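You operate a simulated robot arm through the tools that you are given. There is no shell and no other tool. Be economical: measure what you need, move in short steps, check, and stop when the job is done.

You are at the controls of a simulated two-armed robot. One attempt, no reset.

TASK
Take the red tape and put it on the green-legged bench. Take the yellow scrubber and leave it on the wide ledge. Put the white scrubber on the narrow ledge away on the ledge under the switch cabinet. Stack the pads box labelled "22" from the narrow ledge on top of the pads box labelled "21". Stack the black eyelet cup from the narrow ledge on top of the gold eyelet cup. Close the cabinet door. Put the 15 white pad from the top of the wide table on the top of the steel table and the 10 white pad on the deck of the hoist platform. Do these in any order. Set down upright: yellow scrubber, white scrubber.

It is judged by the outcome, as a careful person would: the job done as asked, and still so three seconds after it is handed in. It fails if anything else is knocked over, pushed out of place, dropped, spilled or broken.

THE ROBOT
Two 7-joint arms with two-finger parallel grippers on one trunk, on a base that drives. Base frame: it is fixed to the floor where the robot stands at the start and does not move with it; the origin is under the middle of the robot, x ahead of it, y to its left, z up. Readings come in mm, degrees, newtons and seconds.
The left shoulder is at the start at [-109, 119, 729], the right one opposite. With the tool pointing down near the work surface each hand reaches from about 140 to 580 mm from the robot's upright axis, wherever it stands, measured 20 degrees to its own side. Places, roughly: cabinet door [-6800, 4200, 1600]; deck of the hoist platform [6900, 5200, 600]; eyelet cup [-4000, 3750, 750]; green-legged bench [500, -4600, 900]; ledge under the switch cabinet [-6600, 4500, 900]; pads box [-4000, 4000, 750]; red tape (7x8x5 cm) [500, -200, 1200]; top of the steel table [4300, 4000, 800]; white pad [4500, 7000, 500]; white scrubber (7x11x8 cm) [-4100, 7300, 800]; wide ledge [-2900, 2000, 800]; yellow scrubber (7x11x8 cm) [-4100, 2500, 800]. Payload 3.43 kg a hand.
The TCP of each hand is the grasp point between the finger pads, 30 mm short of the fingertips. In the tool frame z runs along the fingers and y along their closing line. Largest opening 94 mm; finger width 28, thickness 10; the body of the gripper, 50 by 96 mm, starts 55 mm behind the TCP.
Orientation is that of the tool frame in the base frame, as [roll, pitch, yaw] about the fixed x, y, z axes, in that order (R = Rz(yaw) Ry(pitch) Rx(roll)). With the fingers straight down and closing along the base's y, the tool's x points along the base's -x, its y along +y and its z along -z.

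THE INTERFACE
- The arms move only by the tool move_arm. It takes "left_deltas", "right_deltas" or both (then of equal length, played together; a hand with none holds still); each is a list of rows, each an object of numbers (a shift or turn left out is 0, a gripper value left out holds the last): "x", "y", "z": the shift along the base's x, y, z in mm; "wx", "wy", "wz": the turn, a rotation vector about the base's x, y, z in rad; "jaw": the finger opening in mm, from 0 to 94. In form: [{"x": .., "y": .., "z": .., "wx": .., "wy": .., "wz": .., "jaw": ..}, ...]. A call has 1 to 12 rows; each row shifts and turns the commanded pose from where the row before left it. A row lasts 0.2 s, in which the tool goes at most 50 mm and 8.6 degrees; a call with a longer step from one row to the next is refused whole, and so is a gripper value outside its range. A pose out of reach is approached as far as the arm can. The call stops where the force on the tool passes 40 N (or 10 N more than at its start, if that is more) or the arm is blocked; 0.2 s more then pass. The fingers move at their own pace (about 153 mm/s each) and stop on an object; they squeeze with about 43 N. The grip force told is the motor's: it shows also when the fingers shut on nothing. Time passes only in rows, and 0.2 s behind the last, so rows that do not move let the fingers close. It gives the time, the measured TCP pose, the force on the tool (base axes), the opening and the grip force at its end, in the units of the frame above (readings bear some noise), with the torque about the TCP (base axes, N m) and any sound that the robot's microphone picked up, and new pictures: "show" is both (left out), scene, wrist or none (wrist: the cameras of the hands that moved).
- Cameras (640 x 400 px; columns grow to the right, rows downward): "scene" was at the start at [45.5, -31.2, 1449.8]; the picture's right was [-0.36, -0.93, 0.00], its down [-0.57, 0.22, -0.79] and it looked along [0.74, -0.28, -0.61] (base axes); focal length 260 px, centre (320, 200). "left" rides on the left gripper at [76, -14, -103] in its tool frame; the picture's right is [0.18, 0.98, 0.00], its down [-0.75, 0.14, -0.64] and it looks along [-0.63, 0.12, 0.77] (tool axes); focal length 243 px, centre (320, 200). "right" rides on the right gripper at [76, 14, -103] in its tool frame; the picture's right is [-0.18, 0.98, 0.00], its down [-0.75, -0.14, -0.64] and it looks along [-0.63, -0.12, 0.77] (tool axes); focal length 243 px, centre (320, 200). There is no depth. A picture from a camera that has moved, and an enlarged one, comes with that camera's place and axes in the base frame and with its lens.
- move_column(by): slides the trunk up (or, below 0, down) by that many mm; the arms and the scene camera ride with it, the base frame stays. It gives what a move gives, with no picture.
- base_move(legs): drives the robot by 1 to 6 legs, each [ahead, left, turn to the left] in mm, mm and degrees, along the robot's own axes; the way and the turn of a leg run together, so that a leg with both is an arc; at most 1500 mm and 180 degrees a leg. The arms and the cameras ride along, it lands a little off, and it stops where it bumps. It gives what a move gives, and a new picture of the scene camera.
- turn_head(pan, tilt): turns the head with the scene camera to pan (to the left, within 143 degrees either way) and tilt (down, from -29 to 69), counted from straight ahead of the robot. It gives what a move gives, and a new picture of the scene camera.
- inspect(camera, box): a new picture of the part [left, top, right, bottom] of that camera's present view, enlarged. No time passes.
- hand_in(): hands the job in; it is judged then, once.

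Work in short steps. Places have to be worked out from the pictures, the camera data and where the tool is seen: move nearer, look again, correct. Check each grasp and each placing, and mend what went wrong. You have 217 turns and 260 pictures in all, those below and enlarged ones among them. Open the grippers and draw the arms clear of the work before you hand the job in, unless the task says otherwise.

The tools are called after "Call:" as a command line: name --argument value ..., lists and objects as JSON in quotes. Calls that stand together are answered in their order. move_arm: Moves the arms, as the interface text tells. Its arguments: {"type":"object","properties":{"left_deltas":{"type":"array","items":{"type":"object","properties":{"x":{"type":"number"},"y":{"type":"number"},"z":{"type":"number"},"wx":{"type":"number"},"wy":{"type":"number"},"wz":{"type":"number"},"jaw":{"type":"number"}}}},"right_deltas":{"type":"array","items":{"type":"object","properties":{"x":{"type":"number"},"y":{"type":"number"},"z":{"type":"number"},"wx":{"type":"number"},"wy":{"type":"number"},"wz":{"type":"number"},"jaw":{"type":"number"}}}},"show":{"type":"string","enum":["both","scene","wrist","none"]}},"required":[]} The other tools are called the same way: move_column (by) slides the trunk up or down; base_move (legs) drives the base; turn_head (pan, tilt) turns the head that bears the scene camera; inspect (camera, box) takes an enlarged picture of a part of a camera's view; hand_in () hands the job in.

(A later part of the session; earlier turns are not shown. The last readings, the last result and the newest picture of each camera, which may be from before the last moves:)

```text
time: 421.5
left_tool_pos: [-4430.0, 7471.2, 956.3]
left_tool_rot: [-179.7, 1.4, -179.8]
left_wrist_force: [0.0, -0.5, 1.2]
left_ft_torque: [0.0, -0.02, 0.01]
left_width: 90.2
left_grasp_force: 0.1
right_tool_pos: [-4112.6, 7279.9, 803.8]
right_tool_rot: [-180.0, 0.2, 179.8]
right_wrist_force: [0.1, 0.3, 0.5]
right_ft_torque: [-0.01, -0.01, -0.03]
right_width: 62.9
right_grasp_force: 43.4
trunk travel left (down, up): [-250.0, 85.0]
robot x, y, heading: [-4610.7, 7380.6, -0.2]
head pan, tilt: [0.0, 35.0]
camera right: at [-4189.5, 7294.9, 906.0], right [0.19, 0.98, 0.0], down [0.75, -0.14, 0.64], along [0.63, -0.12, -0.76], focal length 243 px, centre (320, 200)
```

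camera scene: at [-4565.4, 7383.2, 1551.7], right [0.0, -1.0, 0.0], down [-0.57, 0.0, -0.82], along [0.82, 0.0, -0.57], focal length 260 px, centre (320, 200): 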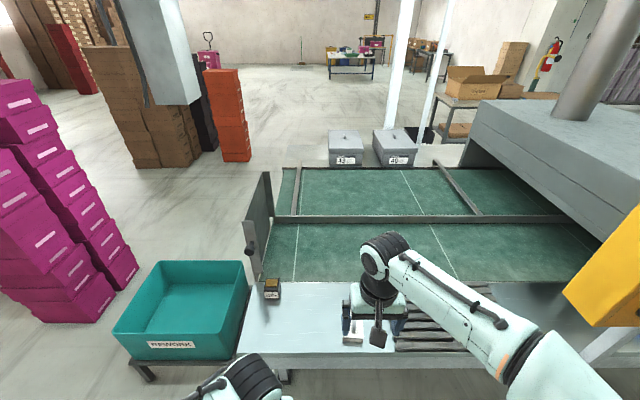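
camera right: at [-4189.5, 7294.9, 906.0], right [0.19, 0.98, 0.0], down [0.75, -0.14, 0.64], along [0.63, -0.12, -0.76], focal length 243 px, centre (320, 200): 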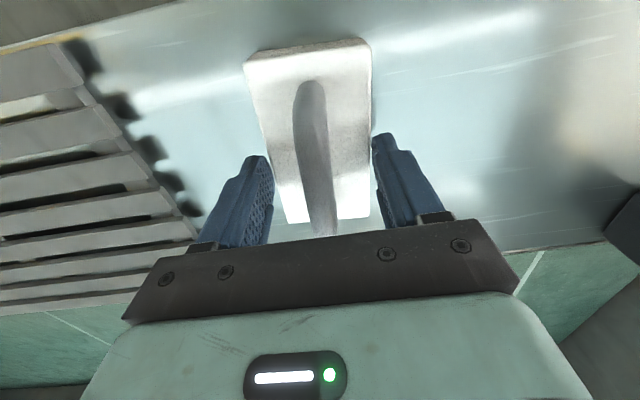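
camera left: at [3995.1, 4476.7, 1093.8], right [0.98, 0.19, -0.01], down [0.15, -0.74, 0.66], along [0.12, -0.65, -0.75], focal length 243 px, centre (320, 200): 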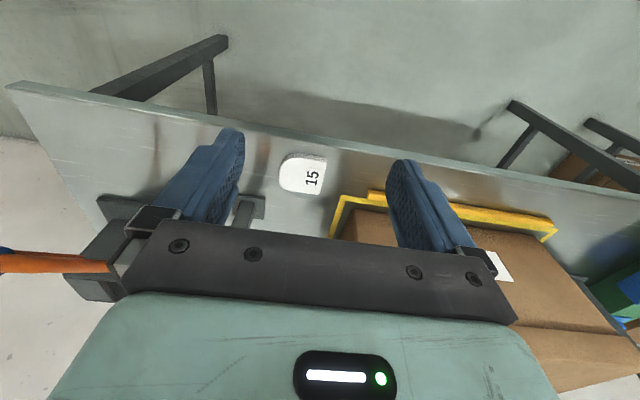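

The fingers closed on the block itself (63 mm), probably just its upper rim. I open, go deeper, and grip again.

Call:
move_arm --right_deltas '[{"jaw": 94}, {}, {"z": -8}, {"z": -6}, {"z": -5}]' --show "none"

Call:
move_arm --right_deltas '[{"jaw": 0}, {}, {}]' --show "wrist"

```text
time: 422.7
left_tool_pos: [-4429.0, 7471.4, 957.6]
left_tool_rot: [-179.7, 1.5, -179.8]
left_wrist_force: [0.1, 0.0, -0.2]
left_ft_torque: [-0.01, -0.03, 0.0]
left_width: 90.2
left_grasp_force: 0.0
right_tool_pos: [-4113.9, 7280.5, 787.8]
right_tool_rot: [-180.0, 0.2, 179.9]
right_wrist_force: [0.1, 0.2, 0.1]
right_ft_torque: [0.0, 0.02, 0.01]
right_width: 94.3
right_grasp_force: 0.1
trunk travel left (down, up): [-250.0, 85.0]
robot x, y, heading: [-4608.8, 7380.0, -0.1]
head pan, tilt: [0.0, 35.0]
```

```text
time: 423.5
left_tool_pos: [-4428.3, 7471.3, 957.0]
left_tool_rot: [-179.8, 1.4, -179.9]
left_wrist_force: [-0.4, -0.4, -0.1]
left_ft_torque: [0.01, 0.04, 0.04]
left_width: 90.1
left_grasp_force: 0.1
right_tool_pos: [-4112.2, 7280.7, 785.1]
right_tool_rot: [-180.0, 0.2, -180.0]
right_wrist_force: [0.3, 0.3, -0.2]
right_ft_torque: [0.01, -0.01, 0.01]
right_width: 62.5
right_grasp_force: 43.0
trunk travel left (down, up): [-250.0, 85.0]
robot x, y, heading: [-4608.4, 7380.4, -0.1]
head pan, tilt: [0.0, 35.0]
camera right: at [-4189.2, 7294.2, 887.8], right [0.19, 0.98, 0.0], down [0.75, -0.14, 0.64], along [0.63, -0.12, -0.76], focal length 243 px, centre (320, 200)
```

right: 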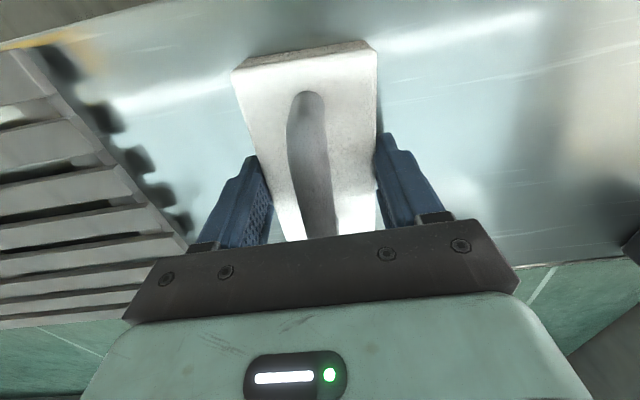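

A firm grip on the block. I lift and draw back.

Call:
move_arm --right_deltas '[{"z": 20}, {"z": 40}, {"z": 45}, {"z": 45}, {"x": -45}, {"x": -45}, {"x": -45}, {"x": -45}, {"x": -20}]' --show "wrist"

```text
time: 425.5
left_tool_pos: [-4430.1, 7471.8, 958.1]
left_tool_rot: [-179.7, 1.5, -179.8]
left_wrist_force: [0.2, 0.5, -0.1]
left_ft_torque: [-0.01, 0.02, 0.02]
left_width: 89.9
left_grasp_force: 0.0
right_tool_pos: [-4313.7, 7281.4, 934.3]
right_tool_rot: [-180.0, 0.2, 179.9]
right_wrist_force: [0.2, -0.2, -0.8]
right_ft_torque: [0.03, 0.01, 0.01]
right_width: 62.0
right_grasp_force: 42.5
trunk travel left (down, up): [-250.0, 85.0]
robot x, y, heading: [-4613.5, 7385.5, -0.0]
head pan, tilt: [0.0, 35.0]
camera right: at [-4390.1, 7295.0, 1036.6], right [0.19, 0.98, 0.0], down [0.75, -0.14, 0.65], along [0.63, -0.12, -0.76], focal length 243 px, centre (320, 200)
```

right: 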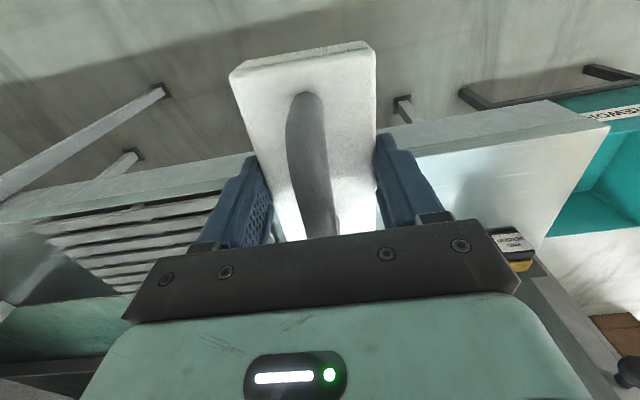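

The scrubber is held upright. I back into the aisle, go south to y about 4600 and turn to face the switch cabinet.

Call:
base_move --legs '[[-600, 0, 0], [0, -1400, 0], [0, -1350, 0], [0, 0, 180]]'

Call:
turn_head --pan 0 --tilt 15

```text
time: 459.6
left_tool_pos: [-5338.6, 4577.3, 956.9]
left_tool_rot: [-179.7, 1.3, 2.3]
left_wrist_force: [-0.2, 0.4, -0.1]
left_ft_torque: [-0.03, 0.0, -0.02]
left_width: 89.9
left_grasp_force: 0.1
right_tool_pos: [-5462.6, 4764.5, 933.3]
right_tool_rot: [-180.0, 0.2, 2.0]
right_wrist_force: [-0.8, 0.1, -0.5]
right_ft_torque: [-0.02, 0.0, -0.01]
right_width: 61.4
right_grasp_force: 43.1
trunk travel left (down, up): [-250.0, 85.0]
robot x, y, heading: [-5158.7, 4673.1, -178.2]
head pan, tilt: [0.0, 35.0]
camera scene: at [-5203.6, 4670.9, 1551.7], right [-0.03, 1.0, 0.0], down [0.57, 0.02, -0.82], along [-0.82, -0.03, -0.57], focal length 260 px, centre (320, 200)
```

scene: 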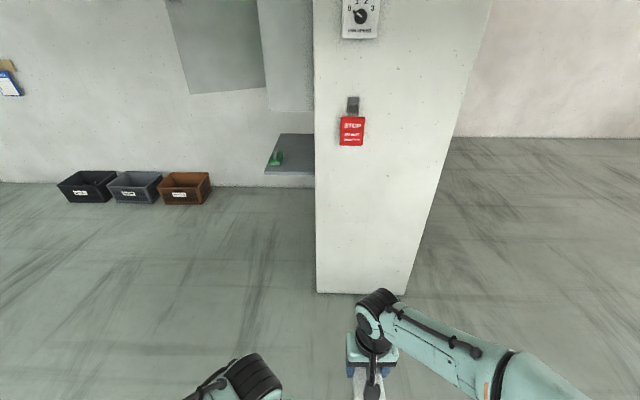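

```text
time: 460.5
left_tool_pos: [-5339.9, 4577.2, 957.3]
left_tool_rot: [-179.9, 1.4, 2.3]
left_wrist_force: [-0.1, -0.3, -0.1]
left_ft_torque: [0.0, 0.0, 0.0]
left_width: 90.0
left_grasp_force: 0.1
right_tool_pos: [-5462.6, 4762.6, 934.9]
right_tool_rot: [179.9, 0.2, 2.0]
right_wrist_force: [0.5, 0.9, -0.8]
right_ft_torque: [0.03, -0.01, -0.03]
right_width: 61.3
right_grasp_force: 43.2
trunk travel left (down, up): [-250.0, 85.0]
robot x, y, heading: [-5160.7, 4673.4, -178.1]
head pan, tilt: [0.0, 15.0]
camera scene: at [-5209.0, 4670.7, 1583.7], right [-0.03, 1.0, 0.0], down [0.26, 0.01, -0.97], along [-0.97, -0.03, -0.26], focal length 260 px, centre (320, 200)
```

scene: 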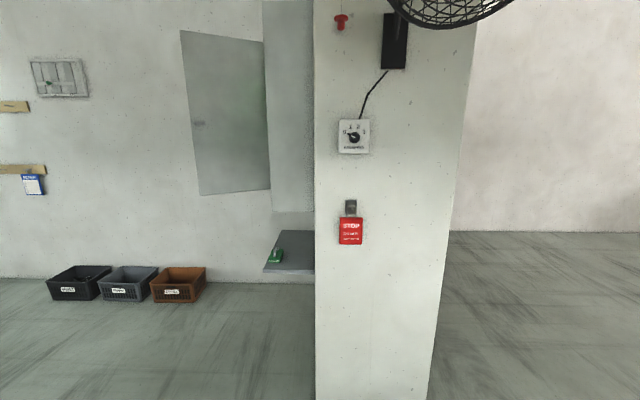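

The cabinet and its ledge are just south of a pillar (face x -6311, y 4620–5205), with the door standing open. I move left and closer to view it.

Call:
base_move --legs '[[250, 420, -2]]'

Call:
turn_head --pan 0 --tilt 10

```text
time: 464.6
left_tool_pos: [-5580.0, 4166.2, 956.6]
left_tool_rot: [-179.7, 1.5, 0.2]
left_wrist_force: [0.4, 0.3, 0.8]
left_ft_torque: [-0.03, 0.01, -0.05]
left_width: 90.0
left_grasp_force: 0.1
right_tool_pos: [-5696.5, 4357.0, 934.1]
right_tool_rot: [-180.0, 0.2, -0.1]
right_wrist_force: [0.5, 0.6, -2.0]
right_ft_torque: [0.02, 0.0, 0.02]
right_width: 61.2
right_grasp_force: 42.6
trunk travel left (down, up): [-250.0, 85.0]
robot x, y, heading: [-5401.4, 4256.1, 179.8]
head pan, tilt: [0.0, 15.0]
camera scene: at [-5446.7, 4255.1, 1583.7], right [0.0, 1.0, 0.0], down [0.26, 0.0, -0.97], along [-0.97, 0.0, -0.26], focal length 260 px, centre (320, 200)
```

scene: 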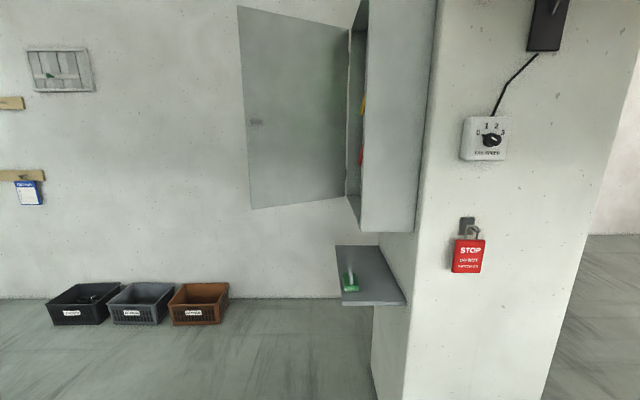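

```text
time: 465.3
left_tool_pos: [-5580.9, 4166.8, 956.5]
left_tool_rot: [-179.7, 1.4, 0.2]
left_wrist_force: [0.7, -0.3, -0.2]
left_ft_torque: [0.01, -0.01, -0.03]
left_width: 89.9
left_grasp_force: 0.0
right_tool_pos: [-5696.2, 4358.8, 934.6]
right_tool_rot: [180.0, 0.3, -0.1]
right_wrist_force: [0.9, 0.6, -1.2]
right_ft_torque: [0.0, 0.02, 0.02]
right_width: 61.3
right_grasp_force: 43.0
trunk travel left (down, up): [-250.0, 85.0]
robot x, y, heading: [-5393.4, 4256.8, 180.0]
head pan, tilt: [0.0, 10.0]
camera scene: at [-5446.2, 4255.3, 1591.8], right [0.0, 1.0, 0.0], down [0.17, 0.0, -0.98], along [-0.98, 0.0, -0.17], focal length 260 px, centre (320, 200)
```

scene: 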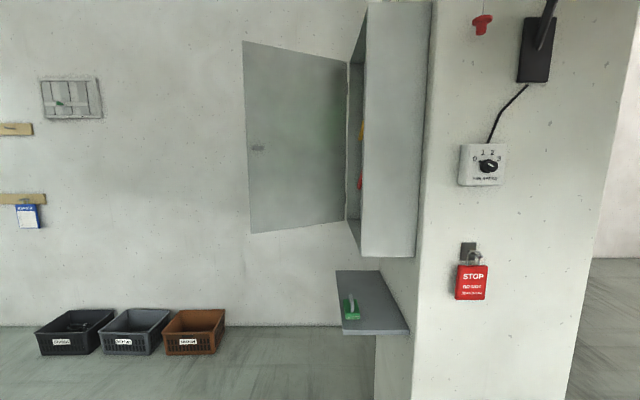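

The cabinet hangs on the pillar's south face, facing south; its door is hinged at the west edge (about [-6946, 4414]) and stands about 65° open with its free edge near [-6700, 3885]. The ledge lies below (y 4366–4628). I drive to its south side and face it, closing the door first so it is out of the way.

Call:
base_move --legs '[[0, 850, 0], [1250, 0, 0], [0, 0, -90]]'

Call:
turn_head --pan 0 --tilt 0

```text
time: 482.7
left_tool_pos: [-6743.0, 3609.1, 957.4]
left_tool_rot: [-179.7, 1.4, -88.0]
left_wrist_force: [0.2, 0.3, -0.6]
left_ft_torque: [-0.01, 0.03, -0.01]
left_width: 89.9
left_grasp_force: 0.1
right_tool_pos: [-6557.1, 3730.2, 934.4]
right_tool_rot: [-180.0, 0.1, -88.3]
right_wrist_force: [0.1, 0.9, -1.1]
right_ft_torque: [0.0, 0.04, 0.01]
right_width: 61.2
right_grasp_force: 43.1
trunk travel left (down, up): [-250.0, 85.0]
robot x, y, heading: [-6649.8, 3429.6, 91.6]
head pan, tilt: [0.0, 10.0]
camera scene: at [-6649.5, 3478.1, 1591.9], right [1.0, 0.03, 0.0], down [0.01, -0.17, -0.98], along [-0.03, 0.98, -0.17], focal length 260 px, centre (320, 200)
```

scene: 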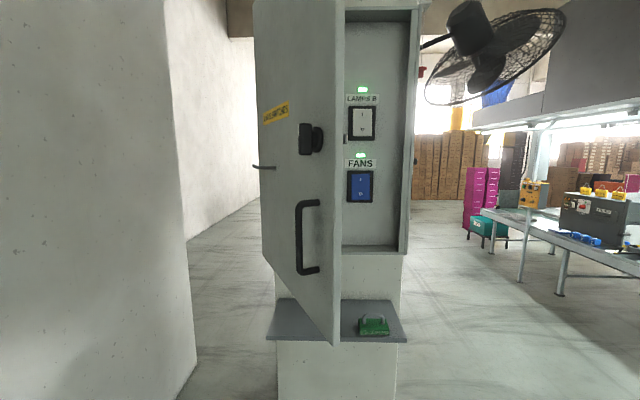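

```text
time: 483.4
left_tool_pos: [-6742.1, 3607.4, 956.0]
left_tool_rot: [-179.7, 1.3, -87.9]
left_wrist_force: [0.0, 0.3, 0.6]
left_ft_torque: [0.01, 0.01, 0.01]
left_width: 89.8
left_grasp_force: 0.0
right_tool_pos: [-6556.4, 3731.5, 934.5]
right_tool_rot: [-180.0, 0.2, -88.3]
right_wrist_force: [-0.2, -0.1, -0.6]
right_ft_torque: [0.03, 0.0, 0.01]
right_width: 61.0
right_grasp_force: 43.1
trunk travel left (down, up): [-250.0, 85.0]
robot x, y, heading: [-6643.6, 3429.4, 91.4]
head pan, tilt: [0.0, 0.0]
camera scene: at [-6649.3, 3475.2, 1607.8], right [1.0, 0.03, 0.0], down [0.0, 0.0, -1.0], along [-0.03, 1.0, 0.0], focal length 260 px, centre (320, 200)
```

scene: 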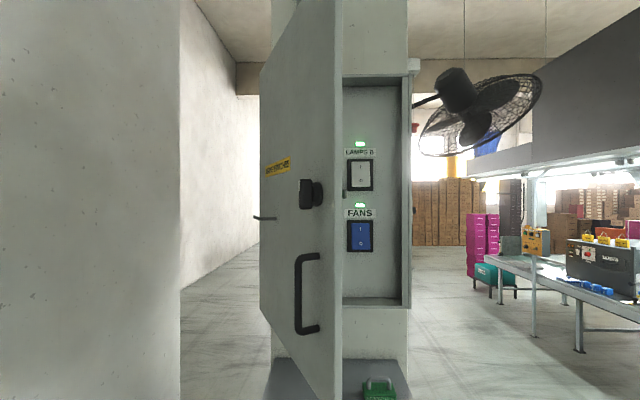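

The door's free edge is near [-6628, 3947] and its hinge near [-6887, 4414], bottom at z 1219. I raise the trunk, move closer, and lift the closed left hand to the door's outer side.

Call:
move_column --by 85

Call:
base_move --legs '[[120, 0, -1.5]]'

Call:
move_arm --left_deltas '[{"z": 45, "jaw": 0}, {"z": 45}, {"z": 45}, {"z": 45}, {"z": 45}, {"z": 10}]' --show "scene"

```text
time: 484.6
left_tool_pos: [-6744.0, 3606.8, 1041.6]
left_tool_rot: [-179.8, 1.4, -88.0]
left_wrist_force: [-0.4, -0.1, -0.8]
left_ft_torque: [0.04, 0.01, 0.0]
left_width: 90.0
left_grasp_force: 0.0
right_tool_pos: [-6555.9, 3730.1, 1019.2]
right_tool_rot: [179.9, 0.2, -88.3]
right_wrist_force: [0.6, 0.2, -0.9]
right_ft_torque: [-0.01, -0.03, 0.02]
right_width: 61.2
right_grasp_force: 43.2
trunk travel left (down, up): [-335.0, 0.0]
robot x, y, heading: [-6649.9, 3429.0, 91.5]
head pan, tilt: [0.0, 0.0]
```

```text
time: 485.9
left_tool_pos: [-6739.8, 3730.8, 1041.5]
left_tool_rot: [-179.7, 1.4, -89.7]
left_wrist_force: [-0.4, -0.8, 0.5]
left_ft_torque: [0.02, -0.02, 0.01]
left_width: 89.9
left_grasp_force: 0.0
right_tool_pos: [-6550.3, 3849.0, 1018.9]
right_tool_rot: [-179.9, 0.2, -90.0]
right_wrist_force: [0.0, 0.3, -0.7]
right_ft_torque: [0.0, -0.01, 0.0]
right_width: 61.1
right_grasp_force: 42.6
trunk travel left (down, up): [-335.0, 0.0]
robot x, y, heading: [-6646.2, 3550.0, 89.8]
head pan, tilt: [0.0, 0.0]
camera scene: at [-6649.8, 3595.4, 1697.4], right [1.0, 0.0, 0.0], down [0.0, 0.0, -1.0], along [0.0, 1.0, 0.0], focal length 260 px, centre (320, 200)
```

scene: 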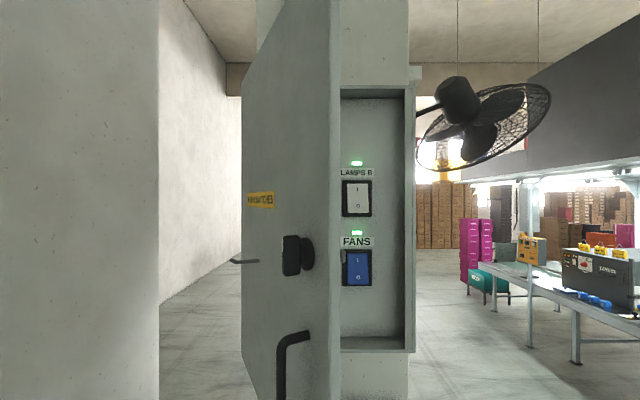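

```text
time: 487.3
left_tool_pos: [-6737.2, 3733.5, 1277.5]
left_tool_rot: [-179.7, 1.4, -89.7]
left_wrist_force: [1.7, -0.2, 0.1]
left_ft_torque: [0.03, 0.0, 0.03]
left_width: 0.2
left_grasp_force: 32.7
right_tool_pos: [-6550.6, 3849.0, 1019.3]
right_tool_rot: [180.0, 0.2, -90.0]
right_wrist_force: [-0.1, 0.1, 0.0]
right_ft_torque: [0.01, 0.0, 0.0]
right_width: 61.4
right_grasp_force: 43.1
trunk travel left (down, up): [-335.0, 0.0]
robot x, y, heading: [-6648.7, 3554.3, 90.1]
head pan, tilt: [0.0, 0.0]
camera scene: at [-6649.9, 3596.4, 1697.7], right [1.0, 0.0, 0.0], down [0.0, 0.0, -1.0], along [0.0, 1.0, 0.0], focal length 260 px, centre (320, 200)
```

scene: 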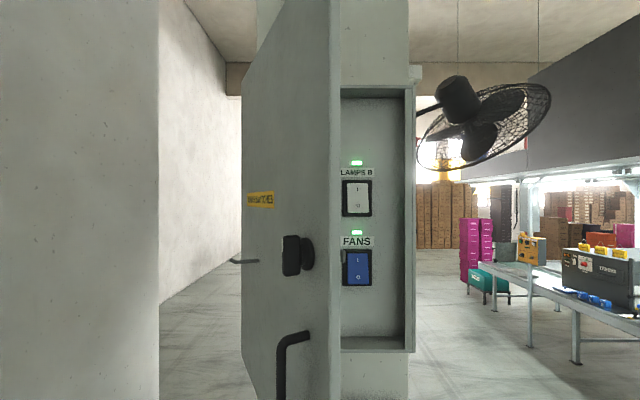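

I draw the right hand back a bit, move the base 45 mm forward, and bring the left hand forward alongside the door's outer face.

Call:
move_arm --right_deltas '[{"y": -40}, {"y": -40}, {"y": -20}]' --left_deltas '[{"x": -10}, {"z": -15}, {}]' --show "none"

Call:
base_move --legs '[[45, 0, 0]]'

Call:
move_arm --left_deltas '[{"y": 45}, {"y": 45}, {"y": 45}, {"y": 45}, {"y": 20}]' --show "none"

Call:
turn_head --pan 10 --tilt 40

```text
time: 488.1
left_tool_pos: [-6748.6, 3732.5, 1262.0]
left_tool_rot: [-179.7, 1.4, -89.7]
left_wrist_force: [0.0, -0.5, -0.1]
left_ft_torque: [-0.02, 0.01, -0.04]
left_width: 0.2
left_grasp_force: 32.6
right_tool_pos: [-6547.8, 3748.5, 1017.9]
right_tool_rot: [179.9, 0.2, -90.0]
right_wrist_force: [0.2, 0.3, 0.1]
right_ft_torque: [0.02, -0.01, -0.01]
right_width: 61.1
right_grasp_force: 42.8
trunk travel left (down, up): [-335.0, 0.0]
robot x, y, heading: [-6654.7, 3551.9, 90.2]
head pan, tilt: [0.0, 0.0]
```

```text
time: 489.0
left_tool_pos: [-6749.5, 3775.0, 1261.9]
left_tool_rot: [-179.7, 1.4, -89.7]
left_wrist_force: [0.3, -0.7, 0.3]
left_ft_torque: [0.03, 0.01, -0.02]
left_width: 0.0
left_grasp_force: 33.1
right_tool_pos: [-6548.0, 3790.2, 1017.8]
right_tool_rot: [-179.9, 0.3, -89.9]
right_wrist_force: [0.7, 0.2, 0.5]
right_ft_torque: [0.0, 0.01, -0.02]
right_width: 61.3
right_grasp_force: 42.5
trunk travel left (down, up): [-335.0, 0.0]
robot x, y, heading: [-6649.5, 3597.9, 90.2]
head pan, tilt: [0.0, 0.0]
camera scene: at [-6649.9, 3637.8, 1697.3], right [1.0, 0.0, 0.0], down [0.0, 0.0, -1.0], along [0.0, 1.0, 0.0], focal length 260 px, centre (320, 200)
```

scene: 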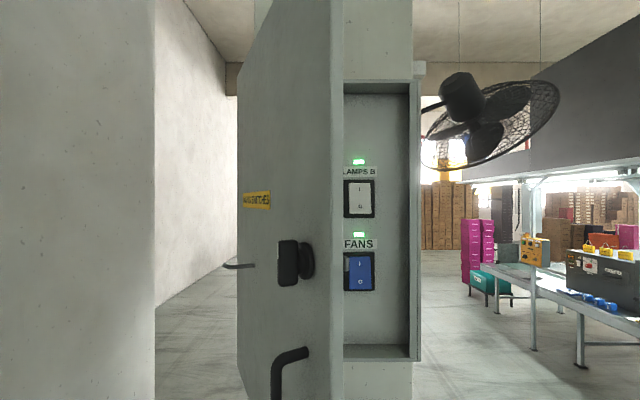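

```text
time: 489.9
left_tool_pos: [-6742.4, 3933.6, 1264.1]
left_tool_rot: [-179.6, 0.6, -91.3]
left_wrist_force: [-0.3, 1.3, -0.2]
left_ft_torque: [0.01, 0.02, -0.03]
left_width: 0.1
left_grasp_force: 32.8
right_tool_pos: [-6546.6, 3791.2, 1018.2]
right_tool_rot: [-179.9, 0.1, -90.0]
right_wrist_force: [0.0, 0.4, -0.6]
right_ft_torque: [0.02, -0.01, 0.0]
right_width: 61.0
right_grasp_force: 42.6
trunk travel left (down, up): [-335.0, 0.0]
robot x, y, heading: [-6650.0, 3590.9, 89.9]
head pan, tilt: [0.0, 0.0]
stopped in row 4 (left hand): the force on the tool passed its limit at 60 N (the readings are from after the stop); the commanded pose is now the measured one
```

```text
time: 491.0
left_tool_pos: [-6742.7, 3933.4, 1263.3]
left_tool_rot: [-179.7, 0.7, -91.3]
left_wrist_force: [-0.3, -1.1, -0.7]
left_ft_torque: [0.04, 0.0, -0.01]
left_width: 0.1
left_grasp_force: 33.4
right_tool_pos: [-6549.2, 3792.4, 1018.3]
right_tool_rot: [-180.0, 0.2, -89.9]
right_wrist_force: [0.0, 0.4, -0.7]
right_ft_torque: [-0.03, -0.01, 0.01]
right_width: 61.2
right_grasp_force: 43.2
trunk travel left (down, up): [-335.0, 0.0]
robot x, y, heading: [-6649.9, 3594.6, 89.9]
head pan, tilt: [10.0, 40.0]
camera scene: at [-6664.6, 3634.4, 1634.0], right [0.98, 0.17, 0.0], down [0.11, -0.63, -0.77], along [-0.13, 0.75, -0.64], focal length 260 px, centre (320, 200)
```

scene: 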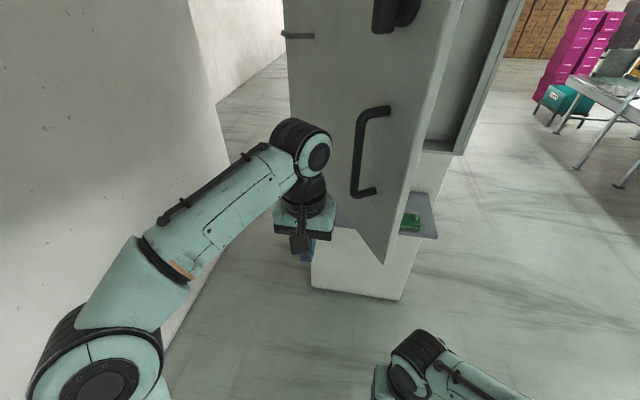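

The hand's wrist already touches the door's outer face and has nudged it. I push on to the right and forward in small steps.

Call:
move_arm --left_deltas '[{"x": 12, "y": 4}, {"x": 12, "y": 4}, {"x": 15, "y": 6}, {"x": 15, "y": 6}, {"x": 15, "y": 6}, {"x": 15, "y": 8}]' --show "scene"

```text
time: 492.4
left_tool_pos: [-6657.1, 3968.5, 1263.3]
left_tool_rot: [-179.7, 0.6, -91.3]
left_wrist_force: [-0.1, 0.6, -0.1]
left_ft_torque: [-0.02, 0.04, 0.0]
left_width: 0.1
left_grasp_force: 32.9
right_tool_pos: [-6547.2, 3793.1, 1019.4]
right_tool_rot: [-180.0, 0.2, -89.9]
right_wrist_force: [0.8, -0.2, -0.7]
right_ft_torque: [0.0, 0.01, 0.02]
right_width: 61.2
right_grasp_force: 43.4
trunk travel left (down, up): [-335.0, 0.0]
robot x, y, heading: [-6652.1, 3594.3, 90.2]
head pan, tilt: [10.0, 40.0]
camera scene: at [-6663.8, 3634.9, 1634.0], right [0.98, 0.17, 0.0], down [0.11, -0.63, -0.77], along [-0.13, 0.75, -0.64], focal length 260 px, centre (320, 200)
```

scene: 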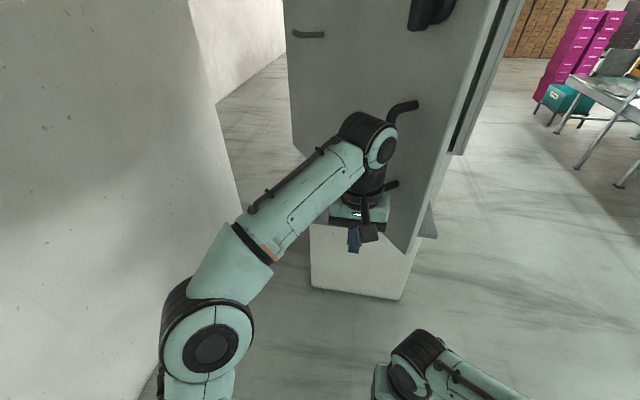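

The door swings well. I keep pushing by driving the base forward and right.

Call:
base_move --legs '[[110, -80, 0]]'

Call:
base_move --legs '[[120, -40, 0]]'

```text
time: 493.8
left_tool_pos: [-6579.1, 4075.9, 1262.6]
left_tool_rot: [-179.7, 0.6, -91.4]
left_wrist_force: [0.2, 0.0, 0.1]
left_ft_torque: [0.0, 0.02, -0.01]
left_width: 0.0
left_grasp_force: 32.7
right_tool_pos: [-6468.9, 3899.2, 1018.4]
right_tool_rot: [-180.0, 0.1, -90.0]
right_wrist_force: [-0.9, -1.0, -0.6]
right_ft_torque: [-0.01, 0.0, -0.03]
right_width: 61.3
right_grasp_force: 43.1
trunk travel left (down, up): [-335.0, 0.0]
robot x, y, heading: [-6573.2, 3701.8, 89.9]
head pan, tilt: [10.0, 40.0]
camera scene: at [-6586.4, 3741.2, 1633.8], right [0.98, 0.17, 0.0], down [0.11, -0.63, -0.77], along [-0.13, 0.75, -0.64], focal length 260 px, centre (320, 200)
```

scene: 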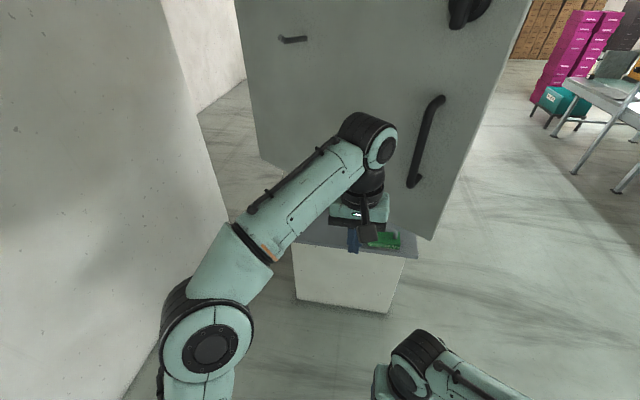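

```text
time: 495.0
left_tool_pos: [-6540.2, 4193.2, 1262.3]
left_tool_rot: [-179.6, 0.6, -91.4]
left_wrist_force: [-0.8, -0.3, 0.1]
left_ft_torque: [-0.01, 0.0, 0.05]
left_width: 0.1
left_grasp_force: 32.8
right_tool_pos: [-6430.8, 4017.9, 1018.8]
right_tool_rot: [180.0, 0.2, -90.0]
right_wrist_force: [0.9, 0.5, -1.1]
right_ft_torque: [0.02, -0.02, 0.02]
right_width: 61.1
right_grasp_force: 42.8
trunk travel left (down, up): [-335.0, 0.0]
robot x, y, heading: [-6534.3, 3819.8, 90.0]
head pan, tilt: [10.0, 40.0]
camera scene: at [-6547.0, 3859.2, 1633.7], right [0.98, 0.17, 0.0], down [0.11, -0.63, -0.77], along [-0.13, 0.75, -0.64], focal length 260 px, centre (320, 200)
```

scene: 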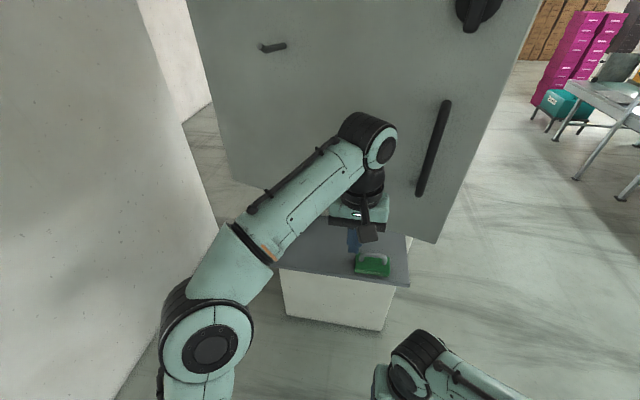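

About 15° remain. I drive another 80 mm and then finish by pushing with the arm.

Call:
base_move --legs '[[80, 0, 0]]'

Call:
move_arm --left_deltas '[{"y": 15}, {"y": 15}, {"y": 15}, {"y": 15}, {"y": 15}, {"y": 15}, {"y": 15}]' --show "scene"

```text
time: 496.1
left_tool_pos: [-6539.5, 4272.0, 1263.1]
left_tool_rot: [-179.7, 0.7, -91.4]
left_wrist_force: [-0.4, -0.3, -0.1]
left_ft_torque: [-0.01, 0.01, -0.02]
left_width: 0.0
left_grasp_force: 32.8
right_tool_pos: [-6429.6, 4097.2, 1018.7]
right_tool_rot: [179.9, 0.3, -90.0]
right_wrist_force: [0.3, 0.6, -0.6]
right_ft_torque: [0.01, 0.01, 0.02]
right_width: 61.3
right_grasp_force: 42.9
trunk travel left (down, up): [-335.0, 0.0]
robot x, y, heading: [-6537.4, 3900.6, 90.0]
head pan, tilt: [10.0, 40.0]
camera scene: at [-6546.7, 3938.4, 1633.6], right [0.98, 0.17, 0.0], down [0.11, -0.63, -0.77], along [-0.13, 0.76, -0.64], focal length 260 px, centre (320, 200)
```

scene: 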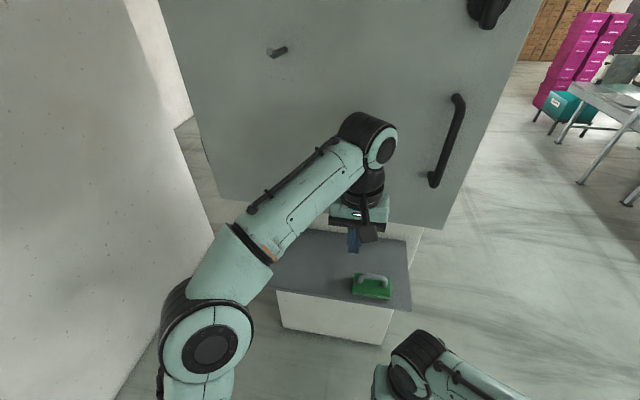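

```text
time: 497.7
left_tool_pos: [-6543.4, 4315.1, 1265.1]
left_tool_rot: [-179.7, 0.6, -91.4]
left_wrist_force: [-0.3, 0.9, 0.4]
left_ft_torque: [0.02, -0.01, -0.01]
left_width: 0.0
left_grasp_force: 33.0
left hand out of reach, approached as far as the arm can: row 4, 5, 6, 7
right_tool_pos: [-6429.8, 4098.7, 1019.0]
right_tool_rot: [-179.9, 0.2, -90.0]
right_wrist_force: [0.3, 0.1, -0.2]
right_ft_torque: [-0.01, 0.0, -0.02]
right_width: 61.0
right_grasp_force: 42.6
trunk travel left (down, up): [-335.0, 0.0]
robot x, y, heading: [-6530.6, 3901.0, 90.1]
head pan, tilt: [10.0, 40.0]
camera scene: at [-6546.9, 3939.4, 1634.0], right [0.98, 0.17, 0.0], down [0.11, -0.63, -0.77], along [-0.13, 0.75, -0.64], focal length 260 px, centre (320, 200)
```

scene: 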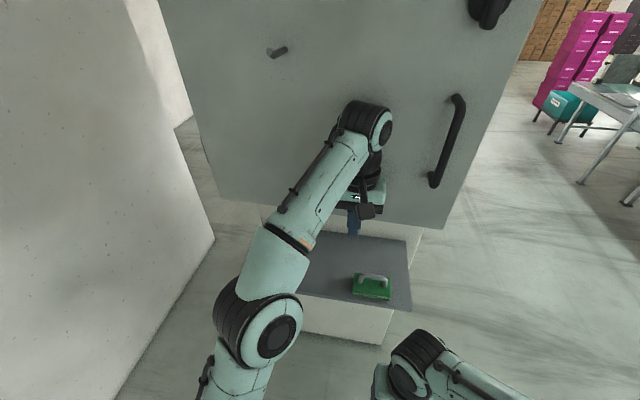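

The door appears flush (corners at y about 4401 and 4377). I press once more to make sure it is fully shut.

Call:
base_move --legs '[[40, 0, 0]]'

Call:
move_arm --left_deltas '[{"x": 20}, {"x": 20}, {"x": 20}, {"y": 8}, {"y": 8}, {"y": 8}]' --show "scene"

```text
time: 498.6
left_tool_pos: [-6546.1, 4329.7, 1267.7]
left_tool_rot: [-179.7, -0.6, -91.8]
left_wrist_force: [-5.6, -17.5, -5.3]
left_ft_torque: [1.33, -0.41, -0.03]
left_width: 0.1
left_grasp_force: 33.3
right_tool_pos: [-6430.7, 4122.1, 1018.6]
right_tool_rot: [-179.9, 0.3, -89.9]
right_wrist_force: [-0.4, -0.5, -0.2]
right_ft_torque: [0.01, 0.02, 0.02]
right_width: 60.9
right_grasp_force: 42.7
trunk travel left (down, up): [-335.0, 0.0]
robot x, y, heading: [-6532.9, 3925.0, 89.9]
head pan, tilt: [10.0, 40.0]
stopped in leg 1: the force on the tool passed its limit at 133 N (the readings are from after the stop); the commanded pose is now the measured one
camera scene: at [-6548.2, 3961.5, 1634.1], right [0.98, 0.18, 0.0], down [0.11, -0.63, -0.77], along [-0.13, 0.76, -0.64], focal length 260 px, centre (320, 200)
```

scene: 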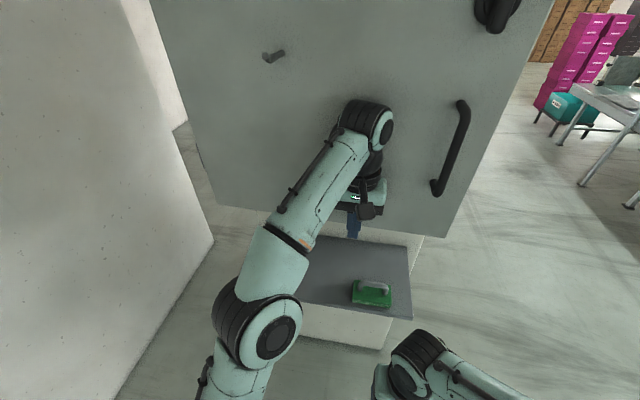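

```text
time: 500.0
left_tool_pos: [-6508.7, 4325.7, 1261.2]
left_tool_rot: [-179.6, -0.4, -91.8]
left_wrist_force: [0.7, 0.7, -0.2]
left_ft_torque: [0.0, 0.0, 0.0]
left_width: 0.0
left_grasp_force: 33.2
left hand out of reach, approached as far as the arm can: row 1, 2, 3, 4, 5, 6
right_tool_pos: [-6428.7, 4124.6, 1018.1]
right_tool_rot: [180.0, 0.1, -89.9]
right_wrist_force: [0.5, 0.7, -1.4]
right_ft_torque: [0.01, 0.01, 0.0]
right_width: 61.3
right_grasp_force: 42.8
trunk travel left (down, up): [-335.0, 0.0]
robot x, y, heading: [-6531.5, 3925.8, 90.3]
head pan, tilt: [10.0, 40.0]
camera scene: at [-6546.9, 3965.6, 1634.0], right [0.98, 0.17, 0.0], down [0.11, -0.63, -0.77], along [-0.13, 0.75, -0.64], focal length 260 px, centre (320, 200)
```

scene: 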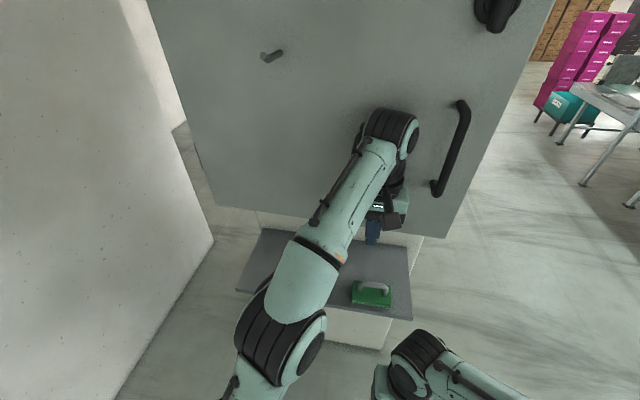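

The push met a firm stop (133 N): the door is shut. I withdraw the left hand, then shift the robot left to put the white scrubber on the ledge's free left part.

Call:
move_arm --left_deltas '[{"y": -45}, {"y": -45}, {"y": -45}, {"y": -45}, {"x": -45}, {"x": -45}, {"z": -45}, {"z": -45}]' --show "none"

Call:
base_move --legs '[[-30, 180, 0]]'

Call:
turn_head --pan -5 --tilt 45

Call:
inspect --camera "right" --box '[0, 0, 640, 400]'

```text
time: 501.8
left_tool_pos: [-6597.5, 4143.1, 1171.1]
left_tool_rot: [-179.8, -0.6, -91.9]
left_wrist_force: [0.2, -0.1, 0.8]
left_ft_torque: [0.01, -0.03, 0.01]
left_width: 0.2
left_grasp_force: 33.0
right_tool_pos: [-6430.1, 4125.3, 1018.7]
right_tool_rot: [-180.0, 0.1, -89.9]
right_wrist_force: [-0.4, 0.6, -0.9]
right_ft_torque: [0.02, 0.01, -0.02]
right_width: 61.3
right_grasp_force: 42.5
trunk travel left (down, up): [-335.0, 0.0]
robot x, y, heading: [-6533.2, 3927.3, 90.2]
head pan, tilt: [10.0, 40.0]
```

```text
time: 504.0
left_tool_pos: [-6774.1, 4115.5, 1170.3]
left_tool_rot: [-179.8, -0.7, -91.7]
left_wrist_force: [0.3, 0.0, -1.3]
left_ft_torque: [-0.01, 0.04, 0.01]
left_width: 0.3
left_grasp_force: 32.1
right_tool_pos: [-6607.2, 4093.7, 1017.9]
right_tool_rot: [-179.9, 0.1, -89.8]
right_wrist_force: [-0.7, 0.9, -0.7]
right_ft_torque: [0.0, -0.01, 0.0]
right_width: 61.4
right_grasp_force: 43.4
trunk travel left (down, up): [-335.0, 0.0]
robot x, y, heading: [-6711.5, 3896.0, 90.2]
head pan, tilt: [10.0, 40.0]
camera scene: at [-6723.9, 3935.8, 1634.0], right [0.98, 0.18, 0.0], down [0.11, -0.63, -0.77], along [-0.14, 0.75, -0.64], focal length 260 px, centre (320, 200)
```

scene: 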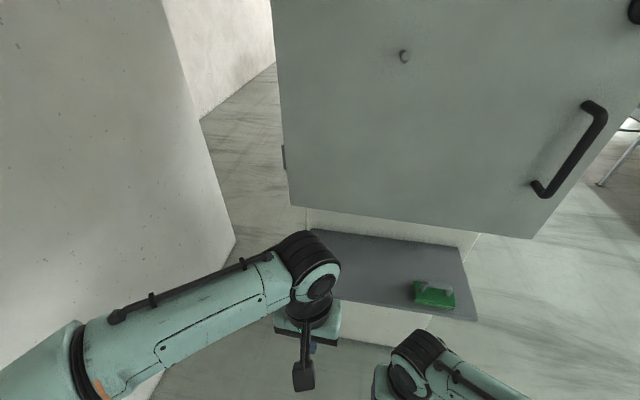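

```text
time: 504.8
left_tool_pos: [-6774.1, 4114.9, 1170.3]
left_tool_rot: [-179.9, -0.6, -91.7]
left_wrist_force: [0.6, -0.2, 0.7]
left_ft_torque: [-0.02, -0.01, 0.0]
left_width: 0.0
left_grasp_force: 32.7
right_tool_pos: [-6607.4, 4094.4, 1017.8]
right_tool_rot: [180.0, 0.1, -89.9]
right_wrist_force: [-0.1, -0.6, -1.5]
right_ft_torque: [-0.03, 0.04, -0.01]
right_width: 61.5
right_grasp_force: 43.4
trunk travel left (down, up): [-335.0, 0.0]
robot x, y, heading: [-6711.0, 3898.2, 90.3]
head pan, tilt: [-5.0, 45.0]
camera scene: at [-6702.0, 3933.1, 1626.7], right [1.0, -0.08, 0.0], down [-0.06, -0.7, -0.71], along [0.06, 0.7, -0.71], focal length 260 px, centre (320, 200)
```

scene: 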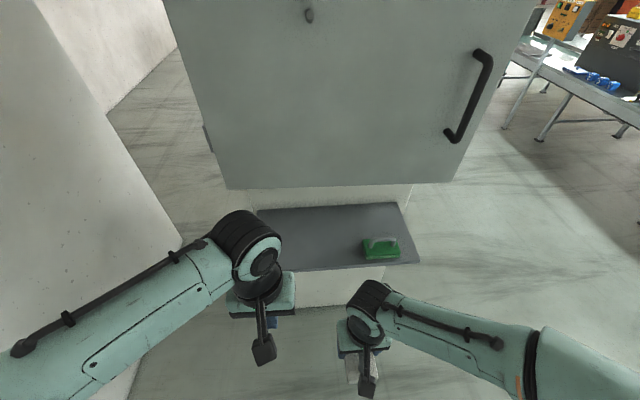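

```text
1.00 times, centred on (320, 200) of right (not enlarged: the box is as wide or as high as the picture)
camera zoom: at [-6621.4, 4017.5, 1120.7], right [-0.98, 0.18, 0.0], down [0.14, 0.75, 0.64], along [0.12, 0.63, -0.77], focal length 243 px, centre (320, 200)
```

zoom: 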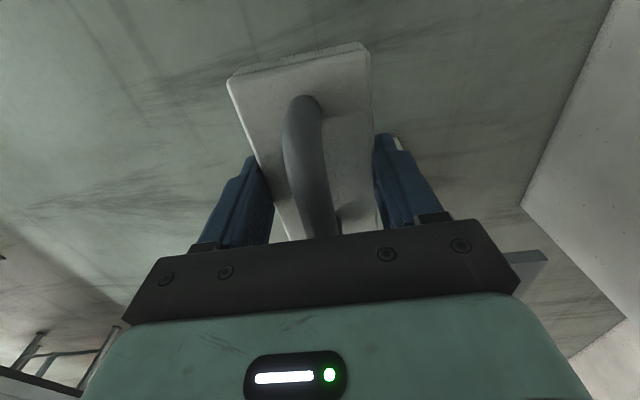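

The ledge: z about 910, y 4340–4610, left part free; the cabinet's bottom (z 1220) leaves too little room for an upright wrist. I tilt the right tool 30° back so the wrist stays outside, and check.

Call:
move_arm --right_deltas '[{"wx": 0.131, "x": -12}, {"wx": 0.131, "x": -12}, {"wx": 0.131, "x": -12}, {"wx": 0.131, "x": -7}]' --show "wrist"

```text
time: 505.8
left_tool_pos: [-6773.6, 4115.7, 1171.5]
left_tool_rot: [-179.8, -0.6, -91.8]
left_wrist_force: [0.9, 0.2, -0.2]
left_ft_torque: [0.0, 0.0, 0.0]
left_width: 0.0
left_grasp_force: 33.1
right_tool_pos: [-6669.7, 4116.5, 1042.5]
right_tool_rot: [-179.9, 30.1, -89.7]
right_wrist_force: [0.3, -0.5, 0.7]
right_ft_torque: [-0.01, -0.04, 0.02]
right_width: 61.2
right_grasp_force: 43.3
right hand out of reach, approached as far as the arm can: row 2, 3, 4
trunk travel left (down, up): [-335.0, 0.0]
robot x, y, heading: [-6709.8, 3899.4, 90.1]
head pan, tilt: [-5.0, 45.0]
camera right: at [-6683.0, 3998.3, 1092.7], right [-0.98, 0.16, 0.09], down [0.14, 0.33, 0.93], along [0.12, 0.93, -0.35], focal length 243 px, centre (320, 200)
```

right: 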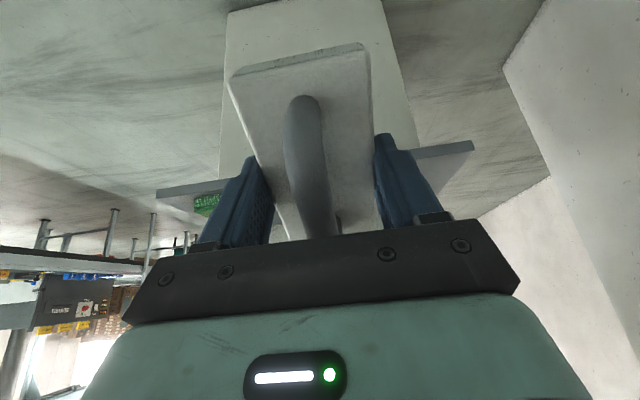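

The tilt works. I move forward over the ledge at z about 995.

Call:
move_arm --right_deltas '[{"y": 40, "z": -15}, {"y": 40, "z": -15}, {"y": 40, "z": -12}, {"y": 45}, {"y": 45}, {"y": 45}, {"y": 40}]' --show "both"

```text
time: 507.4
left_tool_pos: [-6774.3, 4115.3, 1171.3]
left_tool_rot: [-179.8, -0.7, -91.7]
left_wrist_force: [0.1, -0.2, 0.2]
left_ft_torque: [0.02, 0.0, -0.01]
left_width: 0.2
left_grasp_force: 33.2
right_tool_pos: [-6669.9, 4414.4, 999.5]
right_tool_rot: [-179.8, 30.2, -89.7]
right_wrist_force: [-0.4, 0.4, -0.6]
right_ft_torque: [-0.03, 0.02, 0.0]
right_width: 61.0
right_grasp_force: 43.3
trunk travel left (down, up): [-335.0, 0.0]
robot x, y, heading: [-6708.4, 3897.1, 90.1]
head pan, tilt: [-5.0, 45.0]
camera scene: at [-6702.2, 3934.1, 1626.7], right [1.0, -0.08, 0.0], down [-0.06, -0.71, -0.71], along [0.06, 0.7, -0.71], focal length 260 px, centre (320, 200)
camera right: at [-6683.5, 4296.6, 1050.1], right [-0.98, 0.16, 0.09], down [0.14, 0.33, 0.93], along [0.12, 0.93, -0.35], focal length 243 px, centre (320, 200)
```

scene: 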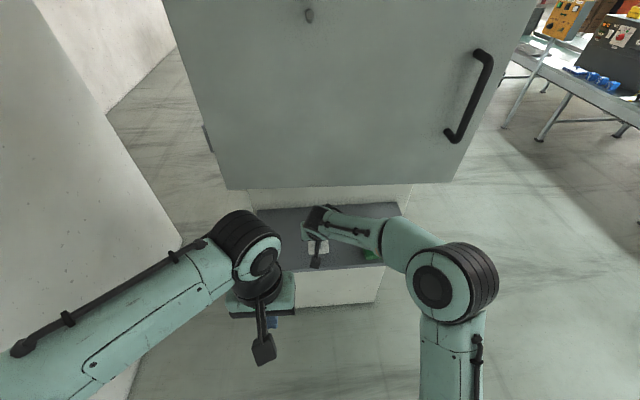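
right: 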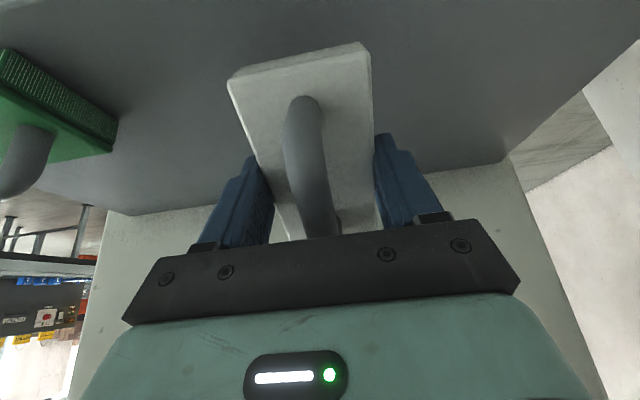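

The scrubber is over the free part of the ledge. I lower until its rear edge touches.

Call:
move_arm --right_deltas '[{"z": -8}, {"z": -6}, {"z": -5}, {"z": -5}, {"z": -5}, {"z": -5}, {"z": -5}, {"z": -5}]' --show "wrist"

```text
time: 508.8
left_tool_pos: [-6774.5, 4113.3, 1171.0]
left_tool_rot: [-179.9, -0.6, -91.7]
left_wrist_force: [0.4, -0.1, -0.1]
left_ft_torque: [0.01, 0.0, 0.02]
left_width: 0.0
left_grasp_force: 32.6
right_tool_pos: [-6669.4, 4413.4, 975.2]
right_tool_rot: [179.8, 31.2, -89.9]
right_wrist_force: [0.5, 1.2, 11.1]
right_ft_torque: [-0.32, -0.25, -0.02]
right_width: 61.2
right_grasp_force: 42.5
trunk travel left (down, up): [-335.0, 0.0]
robot x, y, heading: [-6709.5, 3899.5, 90.2]
head pan, tilt: [-5.0, 45.0]
stopped in row 6 (right hand): the force on the tool passed its limit at 44 N (the readings are from after the stop); the commanded pose is now the measured one
camera right: at [-6683.0, 4295.4, 1023.2], right [-0.98, 0.15, 0.1], down [0.14, 0.31, 0.94], along [0.11, 0.94, -0.33], focal length 243 px, centre (320, 200)
```

right: 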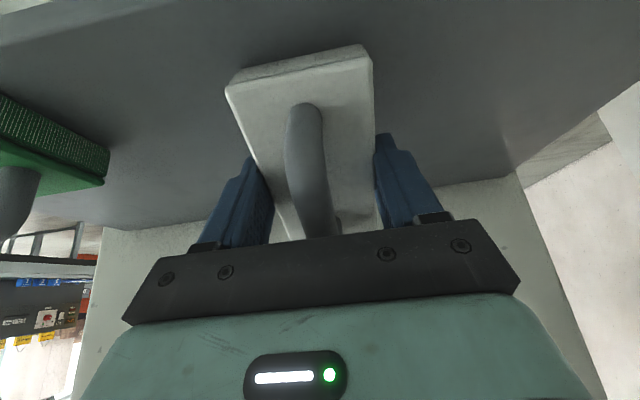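

The rear edge rests at ledge height (z about 911). I lift a little, reduce the tilt to 20° and shift back so the wrist stays clear of the door.

Call:
move_arm --right_deltas '[{"z": 10}, {"y": -12, "wx": -0.087}, {"y": -11, "wx": -0.087}, {"z": -6}]' --show "none"

Call:
move_arm --right_deltas '[{"z": -4}, {"z": -4}, {"z": -4}, {"z": -4}]' --show "wrist"

```text
time: 509.8
left_tool_pos: [-6774.8, 4114.8, 1171.4]
left_tool_rot: [-179.7, -0.6, -91.8]
left_wrist_force: [-0.7, -0.5, 0.6]
left_ft_torque: [0.04, -0.01, 0.01]
left_width: 0.3
left_grasp_force: 32.9
right_tool_pos: [-6669.2, 4391.1, 976.2]
right_tool_rot: [179.8, 20.9, -89.9]
right_wrist_force: [0.3, 0.3, -1.1]
right_ft_torque: [-0.01, -0.05, 0.04]
right_width: 61.1
right_grasp_force: 42.8
trunk travel left (down, up): [-335.0, 0.0]
robot x, y, heading: [-6709.0, 3897.7, 90.1]
head pan, tilt: [-5.0, 45.0]
```

```text
time: 510.8
left_tool_pos: [-6773.5, 4113.6, 1173.0]
left_tool_rot: [-179.8, -0.5, -91.6]
left_wrist_force: [0.4, 0.5, 0.2]
left_ft_torque: [0.03, -0.01, 0.04]
left_width: 0.0
left_grasp_force: 33.1
right_tool_pos: [-6669.6, 4392.6, 967.3]
right_tool_rot: [179.5, 21.8, -90.0]
right_wrist_force: [3.1, 1.7, 40.0]
right_ft_torque: [-1.69, -0.4, 0.03]
right_width: 61.9
right_grasp_force: 43.0
trunk travel left (down, up): [-335.0, 0.0]
robot x, y, heading: [-6704.0, 3898.5, 90.4]
head pan, tilt: [-5.0, 45.0]
camera right: at [-6682.7, 4283.2, 1033.8], right [-0.98, 0.17, 0.08], down [0.15, 0.46, 0.88], along [0.11, 0.87, -0.48], focal length 243 px, centre (320, 200)
```

right: 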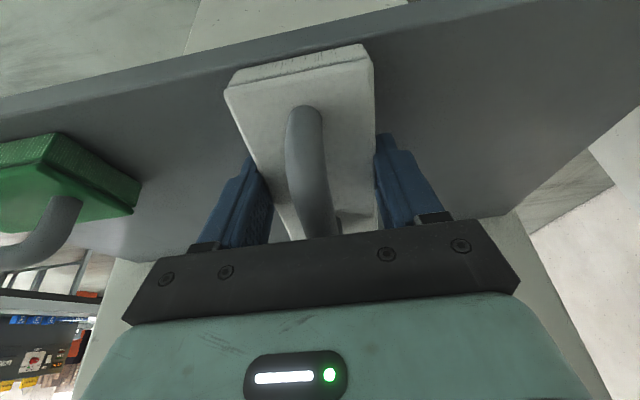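

The rear edge is close to the ledge's front. I lift slightly, shift 22 mm further in, touch down again and ease the jaws open so it settles flat.

Call:
move_arm --right_deltas '[{"z": 8}, {"y": 12}, {"y": 10}, {"z": -5}, {"z": -3}]' --show "none"

Call:
move_arm --right_deltas '[{"jaw": 63}, {"jaw": 65}, {"jaw": 68}, {"jaw": 72}, {}]' --show "wrist"

```text
time: 511.9
left_tool_pos: [-6772.6, 4113.6, 1173.0]
left_tool_rot: [-179.8, -0.4, -91.7]
left_wrist_force: [-0.6, -0.3, 0.5]
left_ft_torque: [-0.03, 0.0, 0.02]
left_width: 0.0
left_grasp_force: 32.4
right_tool_pos: [-6668.5, 4412.3, 965.3]
right_tool_rot: [179.7, 21.5, -90.0]
right_wrist_force: [6.8, -2.7, 38.4]
right_ft_torque: [-1.83, -0.55, 0.2]
right_width: 61.3
right_grasp_force: 42.9
trunk travel left (down, up): [-335.0, 0.0]
robot x, y, heading: [-6714.9, 3898.4, 90.1]
head pan, tilt: [-5.0, 45.0]
```

```text
time: 513.1
left_tool_pos: [-6774.4, 4115.6, 1172.0]
left_tool_rot: [-179.8, -0.5, -91.8]
left_wrist_force: [-0.5, 0.4, 0.3]
left_ft_torque: [0.01, 0.02, 0.03]
left_width: 0.0
left_grasp_force: 32.6
right_tool_pos: [-6669.4, 4413.8, 960.6]
right_tool_rot: [179.7, 21.0, -89.9]
right_wrist_force: [-0.6, 0.7, 0.1]
right_ft_torque: [0.03, 0.0, -0.01]
right_width: 72.0
right_grasp_force: 0.1
trunk travel left (down, up): [-335.0, 0.0]
robot x, y, heading: [-6707.7, 3897.9, 90.2]
head pan, tilt: [-5.0, 45.0]
camera right: at [-6683.0, 4304.8, 1028.5], right [-0.98, 0.17, 0.07], down [0.14, 0.47, 0.87], along [0.11, 0.86, -0.49], focal length 243 px, centre (320, 200)
```

right: 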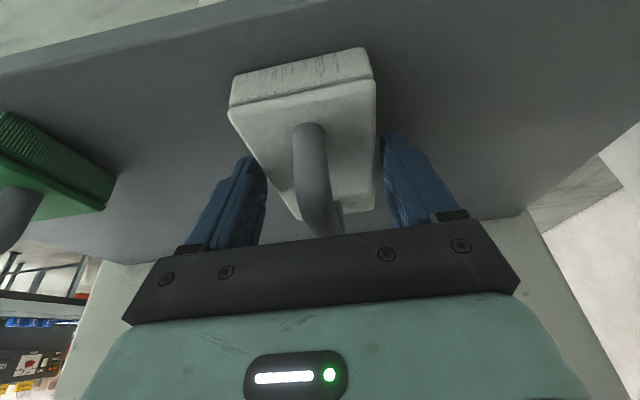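

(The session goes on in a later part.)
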